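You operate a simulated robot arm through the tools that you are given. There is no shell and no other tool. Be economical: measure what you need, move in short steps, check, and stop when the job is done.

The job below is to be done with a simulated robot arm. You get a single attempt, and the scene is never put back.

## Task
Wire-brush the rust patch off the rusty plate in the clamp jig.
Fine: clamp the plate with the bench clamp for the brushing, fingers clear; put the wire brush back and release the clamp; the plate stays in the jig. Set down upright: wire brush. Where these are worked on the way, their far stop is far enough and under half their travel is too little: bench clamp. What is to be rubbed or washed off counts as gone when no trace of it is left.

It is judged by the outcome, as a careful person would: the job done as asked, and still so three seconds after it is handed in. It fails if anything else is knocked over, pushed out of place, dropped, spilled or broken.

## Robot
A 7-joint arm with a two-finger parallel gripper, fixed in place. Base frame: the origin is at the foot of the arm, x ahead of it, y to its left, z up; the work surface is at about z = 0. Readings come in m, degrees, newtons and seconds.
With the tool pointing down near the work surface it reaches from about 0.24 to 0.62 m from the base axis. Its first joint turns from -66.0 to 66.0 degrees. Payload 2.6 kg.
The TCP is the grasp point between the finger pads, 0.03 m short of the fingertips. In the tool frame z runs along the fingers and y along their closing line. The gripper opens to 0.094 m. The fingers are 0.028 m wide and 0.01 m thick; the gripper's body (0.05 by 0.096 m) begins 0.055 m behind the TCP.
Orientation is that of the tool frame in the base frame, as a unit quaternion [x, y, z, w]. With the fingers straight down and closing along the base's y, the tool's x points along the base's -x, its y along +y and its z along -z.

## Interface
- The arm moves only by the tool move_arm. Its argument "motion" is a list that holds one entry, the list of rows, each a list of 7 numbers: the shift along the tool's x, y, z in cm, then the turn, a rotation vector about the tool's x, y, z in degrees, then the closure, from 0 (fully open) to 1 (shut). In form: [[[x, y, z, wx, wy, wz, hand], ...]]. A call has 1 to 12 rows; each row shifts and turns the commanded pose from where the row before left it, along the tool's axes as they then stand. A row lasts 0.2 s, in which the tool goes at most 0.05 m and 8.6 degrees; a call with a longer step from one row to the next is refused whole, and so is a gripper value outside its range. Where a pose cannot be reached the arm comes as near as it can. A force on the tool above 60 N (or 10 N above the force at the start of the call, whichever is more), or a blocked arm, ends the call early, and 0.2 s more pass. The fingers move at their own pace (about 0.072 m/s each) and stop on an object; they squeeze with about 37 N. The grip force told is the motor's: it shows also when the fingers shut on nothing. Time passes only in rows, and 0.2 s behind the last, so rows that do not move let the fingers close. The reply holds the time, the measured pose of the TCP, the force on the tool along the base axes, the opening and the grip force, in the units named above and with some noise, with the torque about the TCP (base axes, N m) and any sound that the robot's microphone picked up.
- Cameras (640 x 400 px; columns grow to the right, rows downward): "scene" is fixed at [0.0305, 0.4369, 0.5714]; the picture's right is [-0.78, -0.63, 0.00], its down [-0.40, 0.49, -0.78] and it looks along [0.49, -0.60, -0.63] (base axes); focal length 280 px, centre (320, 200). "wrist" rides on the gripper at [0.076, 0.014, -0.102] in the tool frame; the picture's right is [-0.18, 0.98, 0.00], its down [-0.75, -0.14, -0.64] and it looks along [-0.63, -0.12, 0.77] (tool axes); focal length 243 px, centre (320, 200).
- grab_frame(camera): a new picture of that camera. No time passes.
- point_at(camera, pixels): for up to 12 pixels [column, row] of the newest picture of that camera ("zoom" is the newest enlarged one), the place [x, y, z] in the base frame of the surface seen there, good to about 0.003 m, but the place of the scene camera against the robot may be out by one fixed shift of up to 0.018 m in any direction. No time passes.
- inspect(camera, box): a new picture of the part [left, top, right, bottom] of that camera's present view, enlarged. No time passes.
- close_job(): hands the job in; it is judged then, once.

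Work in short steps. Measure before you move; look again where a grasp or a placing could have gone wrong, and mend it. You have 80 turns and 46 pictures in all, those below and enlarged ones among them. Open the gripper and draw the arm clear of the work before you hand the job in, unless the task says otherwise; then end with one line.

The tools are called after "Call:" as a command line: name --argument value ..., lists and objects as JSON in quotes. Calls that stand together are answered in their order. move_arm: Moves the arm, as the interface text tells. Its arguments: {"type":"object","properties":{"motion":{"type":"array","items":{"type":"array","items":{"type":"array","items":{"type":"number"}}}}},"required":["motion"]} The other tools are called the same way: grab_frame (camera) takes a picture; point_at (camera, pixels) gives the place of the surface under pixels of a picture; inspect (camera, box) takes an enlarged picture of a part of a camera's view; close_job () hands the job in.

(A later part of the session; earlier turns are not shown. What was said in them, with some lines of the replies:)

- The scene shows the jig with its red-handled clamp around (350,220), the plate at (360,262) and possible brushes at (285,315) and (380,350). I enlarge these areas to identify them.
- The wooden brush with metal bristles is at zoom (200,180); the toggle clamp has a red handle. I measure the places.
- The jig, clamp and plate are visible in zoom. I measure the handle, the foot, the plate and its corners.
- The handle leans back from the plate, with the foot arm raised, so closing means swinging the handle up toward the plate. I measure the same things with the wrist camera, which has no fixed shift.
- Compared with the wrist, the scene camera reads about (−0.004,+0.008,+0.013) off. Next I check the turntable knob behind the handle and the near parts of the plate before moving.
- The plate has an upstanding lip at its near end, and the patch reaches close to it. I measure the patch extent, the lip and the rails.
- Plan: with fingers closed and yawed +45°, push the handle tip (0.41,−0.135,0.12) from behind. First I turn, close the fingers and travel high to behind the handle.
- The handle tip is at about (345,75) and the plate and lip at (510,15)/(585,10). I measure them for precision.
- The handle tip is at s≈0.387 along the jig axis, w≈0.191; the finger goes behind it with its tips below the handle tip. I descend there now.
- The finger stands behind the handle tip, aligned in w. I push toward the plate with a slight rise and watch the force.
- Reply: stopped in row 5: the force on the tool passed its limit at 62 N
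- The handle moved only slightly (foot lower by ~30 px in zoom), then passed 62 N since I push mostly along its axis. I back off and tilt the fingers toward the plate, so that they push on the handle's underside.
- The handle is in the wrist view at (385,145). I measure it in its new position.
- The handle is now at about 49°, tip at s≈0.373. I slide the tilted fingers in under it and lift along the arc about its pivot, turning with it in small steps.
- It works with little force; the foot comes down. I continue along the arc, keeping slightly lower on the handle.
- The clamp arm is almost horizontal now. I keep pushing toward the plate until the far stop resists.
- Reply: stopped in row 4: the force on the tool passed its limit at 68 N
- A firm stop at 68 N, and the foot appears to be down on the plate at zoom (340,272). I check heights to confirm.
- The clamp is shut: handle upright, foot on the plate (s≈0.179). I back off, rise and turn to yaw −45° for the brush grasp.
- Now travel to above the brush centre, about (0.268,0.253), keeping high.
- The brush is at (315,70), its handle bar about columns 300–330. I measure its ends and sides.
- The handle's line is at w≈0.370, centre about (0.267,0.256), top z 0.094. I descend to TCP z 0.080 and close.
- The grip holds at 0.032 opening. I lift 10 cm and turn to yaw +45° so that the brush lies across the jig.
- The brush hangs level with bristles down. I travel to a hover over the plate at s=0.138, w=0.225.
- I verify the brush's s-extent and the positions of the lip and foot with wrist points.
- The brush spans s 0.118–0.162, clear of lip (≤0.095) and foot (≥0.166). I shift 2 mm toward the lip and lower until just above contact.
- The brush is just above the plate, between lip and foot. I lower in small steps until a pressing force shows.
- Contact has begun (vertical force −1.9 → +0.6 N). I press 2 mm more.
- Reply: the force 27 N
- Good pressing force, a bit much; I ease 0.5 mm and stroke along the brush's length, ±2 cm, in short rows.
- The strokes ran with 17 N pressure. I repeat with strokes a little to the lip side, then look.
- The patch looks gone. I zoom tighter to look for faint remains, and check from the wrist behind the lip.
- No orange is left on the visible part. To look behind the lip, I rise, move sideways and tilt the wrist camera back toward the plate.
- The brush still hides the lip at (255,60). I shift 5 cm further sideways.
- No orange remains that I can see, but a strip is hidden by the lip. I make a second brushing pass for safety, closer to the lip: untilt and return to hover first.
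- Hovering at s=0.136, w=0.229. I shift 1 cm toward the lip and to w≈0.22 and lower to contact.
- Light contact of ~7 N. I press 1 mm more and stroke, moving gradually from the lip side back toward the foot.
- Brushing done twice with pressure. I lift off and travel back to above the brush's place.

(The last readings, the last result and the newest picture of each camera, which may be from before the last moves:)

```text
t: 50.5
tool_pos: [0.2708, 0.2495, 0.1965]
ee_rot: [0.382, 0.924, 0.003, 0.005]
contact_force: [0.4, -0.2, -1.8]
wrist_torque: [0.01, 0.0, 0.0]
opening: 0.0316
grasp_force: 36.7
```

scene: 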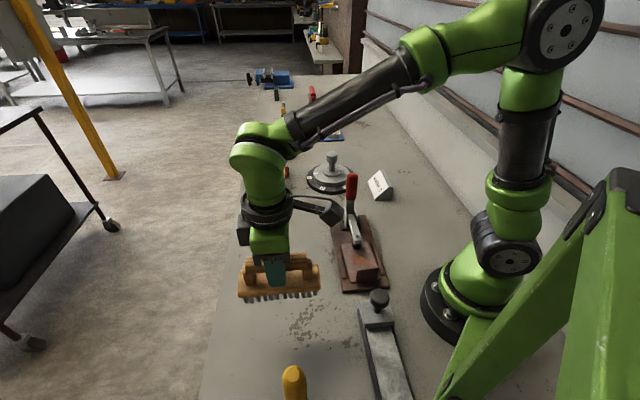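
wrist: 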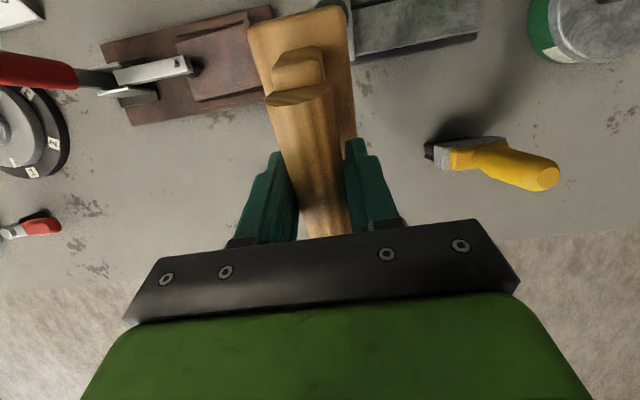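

The plate shows no orange. The brush is over its place, 5 mm off in y; I correct that and lower to just above the table.

Call:
move_arm --motion '[[[0.35, 0.35, 3, 0, 0, 0, 1], [0, 0, 4, 0, 0, 0, 1], [0, 0, 3, 0, 0, 0, 1], [0, 0, 0.8, 0, 0, 0, 1], [0, 0, 0.3, 0, 0, 0, 1], [0, 0, 0.2, 0, 0, 0, 1], [0, 0, 0, 0, 0, 0, 1]]]'

Call:
inspect --camera "scene" --box '[220, 220, 360, 360]'

```text
t: 52.1
tool_pos: [0.2721, 0.2544, 0.0827]
ee_rot: [0.382, 0.924, 0.002, 0.005]
contact_force: [0.2, -1.0, -2.3]
wrist_torque: [0.0, 0.02, 0.01]
opening: 0.0315
grasp_force: 36.8
```

```text
2.86 times, centred on (290, 290) of scene
```

zoom: 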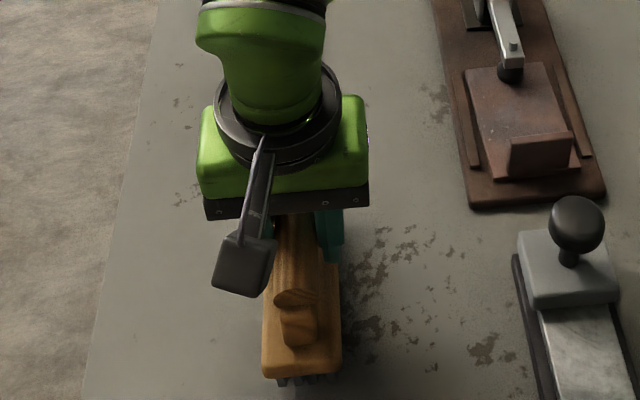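

Not yet touching (−2.3 N is the brush's weight). I lower in 1 mm steps until the table carries it.

Call:
move_arm --motion '[[[0, 0, 0.1, 0, 0, 0, 1], [0, 0, 0.1, 0, 0, 0, 1], [0, 0, 0.1, 0, 0, 0, 1], [0, 0, 0, 0, 0, 0, 1]]]'

```text
t: 53.1
tool_pos: [0.2719, 0.2548, 0.0805]
ee_rot: [0.381, 0.925, 0.003, 0.004]
contact_force: [0.4, 0.0, -2.3]
wrist_torque: [-0.01, -0.01, 0.03]
opening: 0.0316
grasp_force: 36.7
```

Call:
move_arm --motion '[[[0, 0, 0.1, 0, 0, 0, 1], [0, 0, 0.1, 0, 0, 0, 1], [0, 0, 0.1, 0, 0, 0, 1], [0, 0, 0, 0, 0, 0, 1]]]'

```text
t: 54.1
tool_pos: [0.272, 0.2551, 0.0784]
ee_rot: [0.38, 0.925, 0.002, 0.005]
contact_force: [0.0, -0.4, -1.2]
wrist_torque: [0.01, 0.0, 0.0]
opening: 0.0316
grasp_force: 36.8
```

The weight starts to come off (−1.2 N). One more millimetre, then I open the fingers slowly.

Call:
move_arm --motion '[[[0, 0, 0.1, 0, 0, 0, 1], [0, 0, 0, 0, 0, 0, 1], [0, 0, 0, 0, 0, 0, 0.6], [0, 0, 0, 0, 0, 0, 0.3], [0, 0, 0, 0, 0, 0, 0], [0, 0, 0, 0, 0, 0, 0], [0, 0, 0, 0, 0, 0, 0]]]'

Call:
move_arm --motion '[[[0, 0, -1, 0, 0, 0, 0], [0, 0, -3, 0, 0, 0, 0], [0, 0, -4, 0, 0, 0, 0], [0, 0, -5, 0, 0, 0, 0], [0, 0, -5, 0, 0, 0, 0], [0, 0, -5, 0, 0, 0, 0], [0, 0, 0, 0, 0, 0, 0]]]'

Call:
grab_frame --camera "wrist"

```text
t: 55.7
tool_pos: [0.2718, 0.256, 0.0766]
ee_rot: [0.381, 0.925, 0.002, 0.003]
contact_force: [0.1, 0.4, -0.2]
wrist_torque: [0.01, 0.01, 0.0]
opening: 0.094
grasp_force: 0.0
```

```text
t: 57.3
tool_pos: [0.2693, 0.2532, 0.3058]
ee_rot: [0.38, 0.925, 0.003, 0.004]
contact_force: [0.5, 0.4, 0.0]
wrist_torque: [0.02, 0.0, 0.0]
opening: 0.094
grasp_force: 0.1
```

```text
12 pictures are left
```

wrist: 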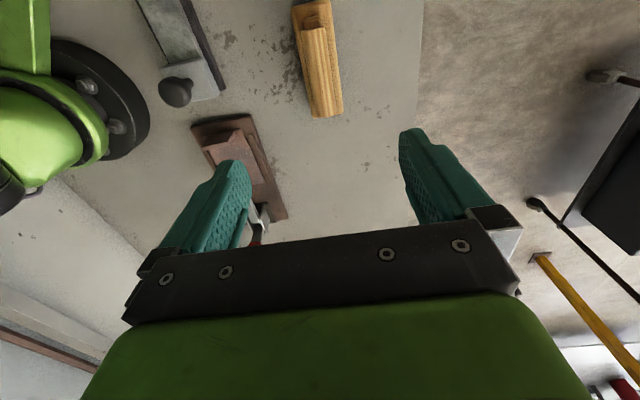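

The brush stands in its place upright. Now I turn to yaw +45°, close the fingers, and travel to the plate side of the upright handle.

Call:
move_arm --motion '[[[0, 0, 0, 0, 0, -8.2, 0.5], [0, 0, 0, 0, 0, -8.2, 1], [0, 0, 0, 0, 0, -8.2, 1], [0, 0, 0, 0, 0, -8.2, 1], [0, 0, 0, 0, 0, -8.2, 1], [0, 0, 0, 0, 0, -8.2, 1], [0, 0, 0, 0, 0, -8.2, 1], [0, 0, 0, 0, 0, -8.2, 1], [0, 0, 0, 0, 0, -8.2, 1], [0, 0, 0, 0, 0, -8.2, 1], [0, 0, 0, 0, 0, -8, 1]]]'

Call:
move_arm --motion '[[[2.55, -3.48, 0, 0, 0, 0, 1], [2.55, -3.48, 0, 0, 0, 0, 1], [2.55, -3.48, 0, 0, 0, 0, 1], [2.55, -3.48, 0, 0, 0, 0, 1], [2.55, -3.48, 0, 0, 0, 0, 1], [2.55, -3.48, 0, 0, 0, 0, 1], [2.55, -3.48, 0, 0, 0, 0, 1], [0, 0, 0, 0, 0, 0, 1]]]'

Call:
grab_frame --camera "wrist"

```text
t: 59.7
tool_pos: [0.2699, 0.256, 0.3078]
ee_rot: [-0.386, 0.923, -0.002, 0.005]
contact_force: [-1.1, 0.1, -0.7]
wrist_torque: [0.02, -0.01, 0.01]
opening: 0.0
grasp_force: 33.4
```

```text
t: 61.5
tool_pos: [0.3164, -0.0491, 0.305]
ee_rot: [-0.384, 0.923, -0.001, 0.004]
contact_force: [-0.3, -0.7, -0.6]
wrist_torque: [0.0, 0.0, -0.02]
opening: 0.0
grasp_force: 32.9
```

```text
11 pictures are left
```

wrist: 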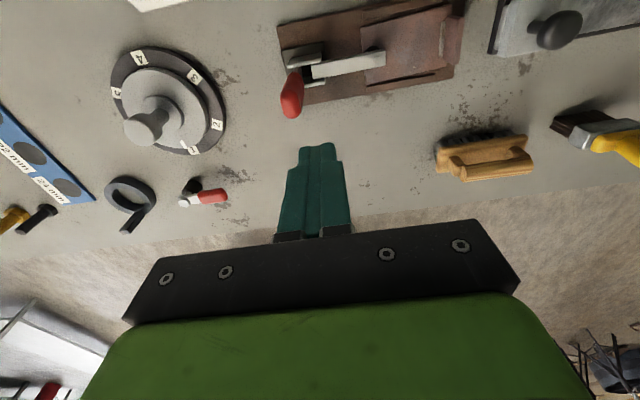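

I check the handle position and the plate in a zoom of the wrist view.

Call:
inspect --camera "wrist" --box '[260, 0, 480, 140]'

Call:
point_at --camera "wrist" --pixels '[[290, 110], [298, 100], [282, 100], [300, 80], [292, 75], [340, 65]]'

```text
2.86 times, centred on (370, 70) of wrist
```

zoom: 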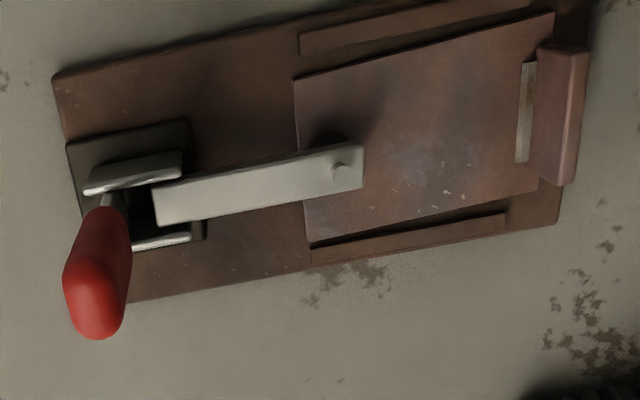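

```text
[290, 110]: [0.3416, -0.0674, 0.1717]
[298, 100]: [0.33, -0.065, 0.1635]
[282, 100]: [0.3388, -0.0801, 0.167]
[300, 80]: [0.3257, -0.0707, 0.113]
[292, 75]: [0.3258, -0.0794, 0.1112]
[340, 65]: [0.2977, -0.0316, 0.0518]
```

The plate is clean right up to the lip. The handle front face is at s≈0.279; my finger face will be at 0.2685. I descend to TCP z 0.155.

Call:
move_arm --motion '[[[0, 0.2, 4, 0, 0, 0, 1], [0, 0, 4, 0, 0, 0, 1], [0, 0, 4, 0, 0, 0, 1], [0, 0, 3, 0, 0, 0, 1], [0, 0, 0, 0, 0, 0, 1]]]'

Call:
move_arm --motion '[[[0, -0.5, 0, 0, 0, 0, 1], [0, -0.5, 0, 0, 0, 0, 1], [0, -0.6, -0.1, -3, 0, 0, 1], [0, -0.6, -0.1, -3, 0, 0, 1], [0, -0.6, -0.1, -3, 0, 0, 1], [0, -0.6, -0.1, -3, 0, 0, 1], [0, -0.6, -0.1, -3, 0, 0, 1], [0, -0.6, -0.1, -3, 0, 0, 1]]]'

Call:
inspect --camera "scene" --box '[270, 130, 430, 270]'

```text
t: 62.7
tool_pos: [0.3131, -0.0455, 0.155]
ee_rot: [-0.384, 0.923, -0.001, 0.005]
contact_force: [-0.4, -0.1, 0.0]
wrist_torque: [0.01, 0.01, -0.01]
opening: 0.0
grasp_force: 32.8
```

```text
t: 64.5
tool_pos: [0.348, -0.0749, 0.1595]
ee_rot: [-0.381, 0.912, 0.144, -0.056]
contact_force: [-1.2, 0.9, -0.3]
wrist_torque: [0.04, -0.02, 0.01]
opening: 0.0
grasp_force: 32.6
```

```text
2.86 times, centred on (350, 200) of scene
```

zoom: 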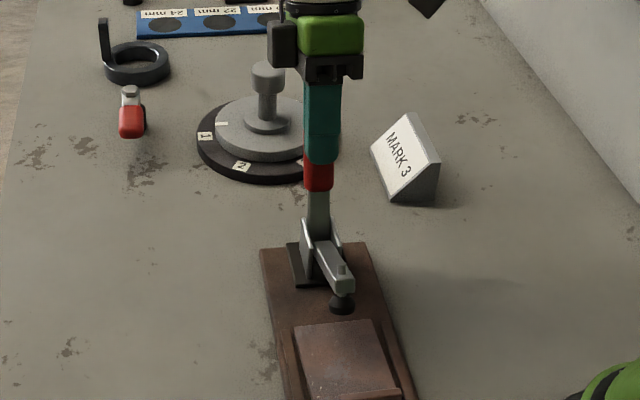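

The handle is tilting back and the foot rising. I continue the same arc until its stop.

Call:
move_arm --motion '[[[0, -0.65, -0.1, -3, 0, 0, 1], [0, -0.65, -0.1, -3, 0, 0, 1], [0, -0.65, -0.1, -3, 0, 0, 1], [0, -0.65, -0.1, -3, 0, 0, 1], [0, -0.65, -0.1, -3, 0, 0, 1], [0, -0.65, -0.1, -3, 0, 0, 1], [0, -0.65, -0.1, -3, 0, 0, 1], [0, -0.65, -0.1, -3, 0, 0, 1]]]'

Call:
inspect --camera "scene" --box '[270, 130, 430, 270]'

```text
t: 66.3
tool_pos: [0.3848, -0.11, 0.1419]
ee_rot: [-0.36, 0.862, 0.33, -0.133]
contact_force: [0.6, 0.7, -0.4]
wrist_torque: [0.01, 0.01, 0.01]
opening: 0.0
grasp_force: 33.3
```

```text
2.86 times, centred on (350, 200) of scene
```

zoom: 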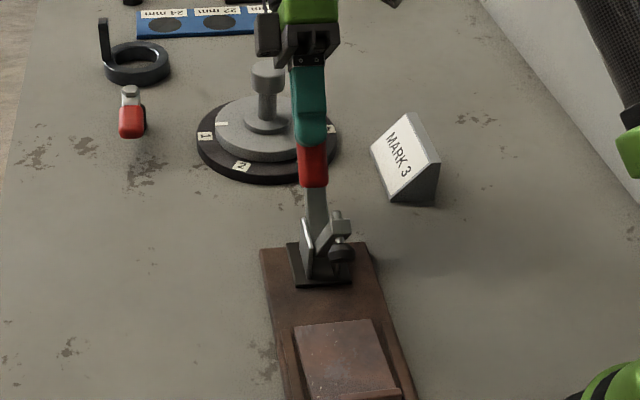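

The foot is nearly back up. A few more steps to bring it to the open stop.

Call:
move_arm --motion '[[[0, -0.6, -0.1, -3, 0, 0, 1], [0, -0.6, -0.1, -3, 0, 0, 1], [0, -0.6, -0.1, -2, 0, 0, 1], [0, -0.5, -0.1, -2, 0, 0, 1], [0, -0.4, 0, 0, 0, 0, 1], [0, -0.4, 0, 0, 0, 0, 1]]]'

Call:
inspect --camera "scene" --box '[270, 130, 430, 270]'

```text
t: 67.4
tool_pos: [0.396, -0.1212, 0.1305]
ee_rot: [-0.34, 0.83, 0.409, -0.166]
contact_force: [-22.2, 5.2, 18.2]
wrist_torque: [-0.12, 0.18, -0.17]
opening: 0.0
grasp_force: 32.7
stopped in row 5: the force on the tool passed its limit at 69 N (the readings are from after the stop); the commanded pose is now the measured one
```

```text
2.86 times, centred on (350, 200) of scene
```

zoom: 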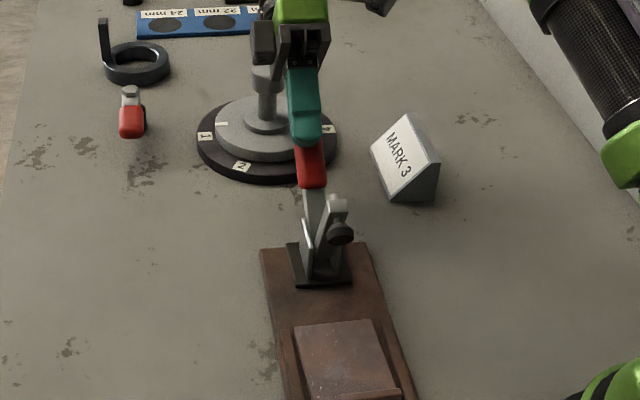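

The clamp is back at its open stop (69 N, same pose as at the start). I withdraw the fingers off the handle, upright the tool and rise.

Call:
move_arm --motion '[[[0, 1.5, 0, 0, 0, 0, 1], [0, 3, 0, 0, 0, 0, 1], [0, 3, -1, 0, 0, 0, 1], [0, 2, -2, 7.5, 0, 0, 1], [0, 0, -2, 7.5, 0, 0, 1], [0, 0, -2, 7.5, 0, 0, 1], [0, 0, -2, 7.5, 0, 0, 1], [0, 0, -2, 7.5, 0, 0, 1], [0, 0, -2, 7.5, 0, 0, 1], [0, 0, -2, 7, 0, 0, 1], [0, 0, 0, 0, 0, 0, 0], [0, 0, 0, 0, 0, 0, 0]]]'

Call:
grab_frame --camera "scene"

Call:
grab_frame --camera "wrist"

```text
t: 70.0
tool_pos: [0.4064, -0.1311, 0.3282]
ee_rot: [-0.381, 0.925, 0.002, 0.0]
contact_force: [-0.1, -0.5, 0.2]
wrist_torque: [0.02, -0.03, 0.02]
opening: 0.082
grasp_force: 0.1
```

```text
6 pictures are left
```

scene: 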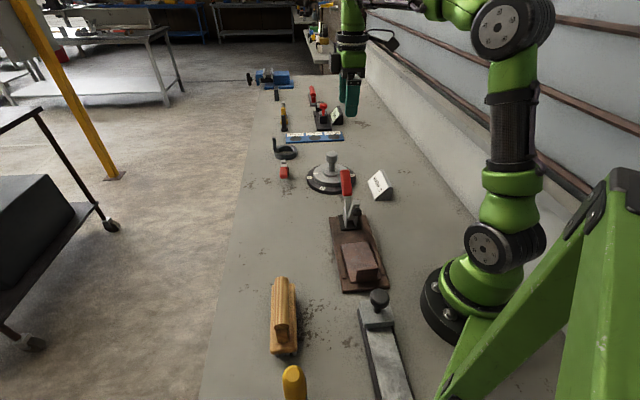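

```text
5 pictures are left
```

wrist: 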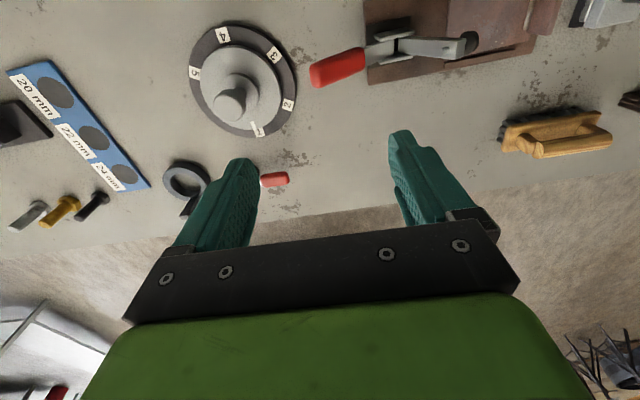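

A last close look at the plate and clamp before handing in.

Call:
inspect --camera "scene" --box '[325, 165, 395, 300]'

Call:
inspect --camera "wrist" --box '[430, 0, 570, 80]'

```text
2.96 times, centred on (360, 232) of scene
```

zoom: 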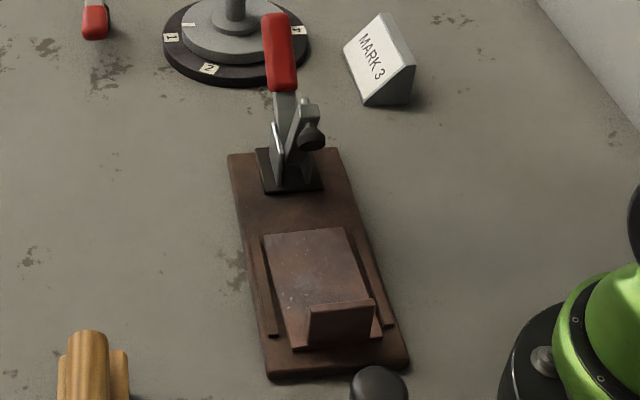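

```text
4.57 times, centred on (500, 40) of wrist
```

zoom: 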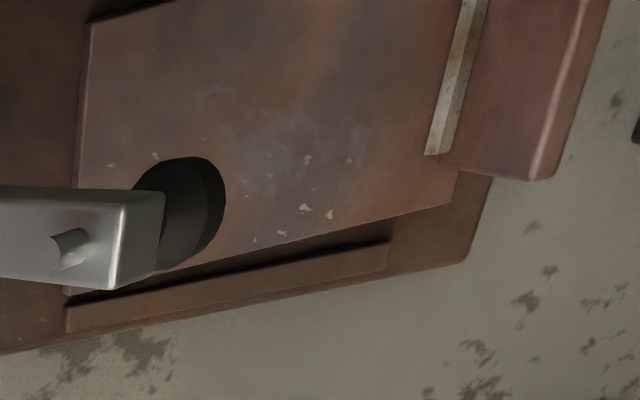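

The plate shows only its base mottling with no orange rust. The clamp is open, the brush is upright in its place, and the arm is clear, so I hand in.

Call:
close_job

```text
The job is handed in.
```

I brushed the rust patch off the plate with the clamp shut, and the last pictures show no orange left. The brush is upright back in its place, the clamp is open at its stop, and the plate is still in the jig.
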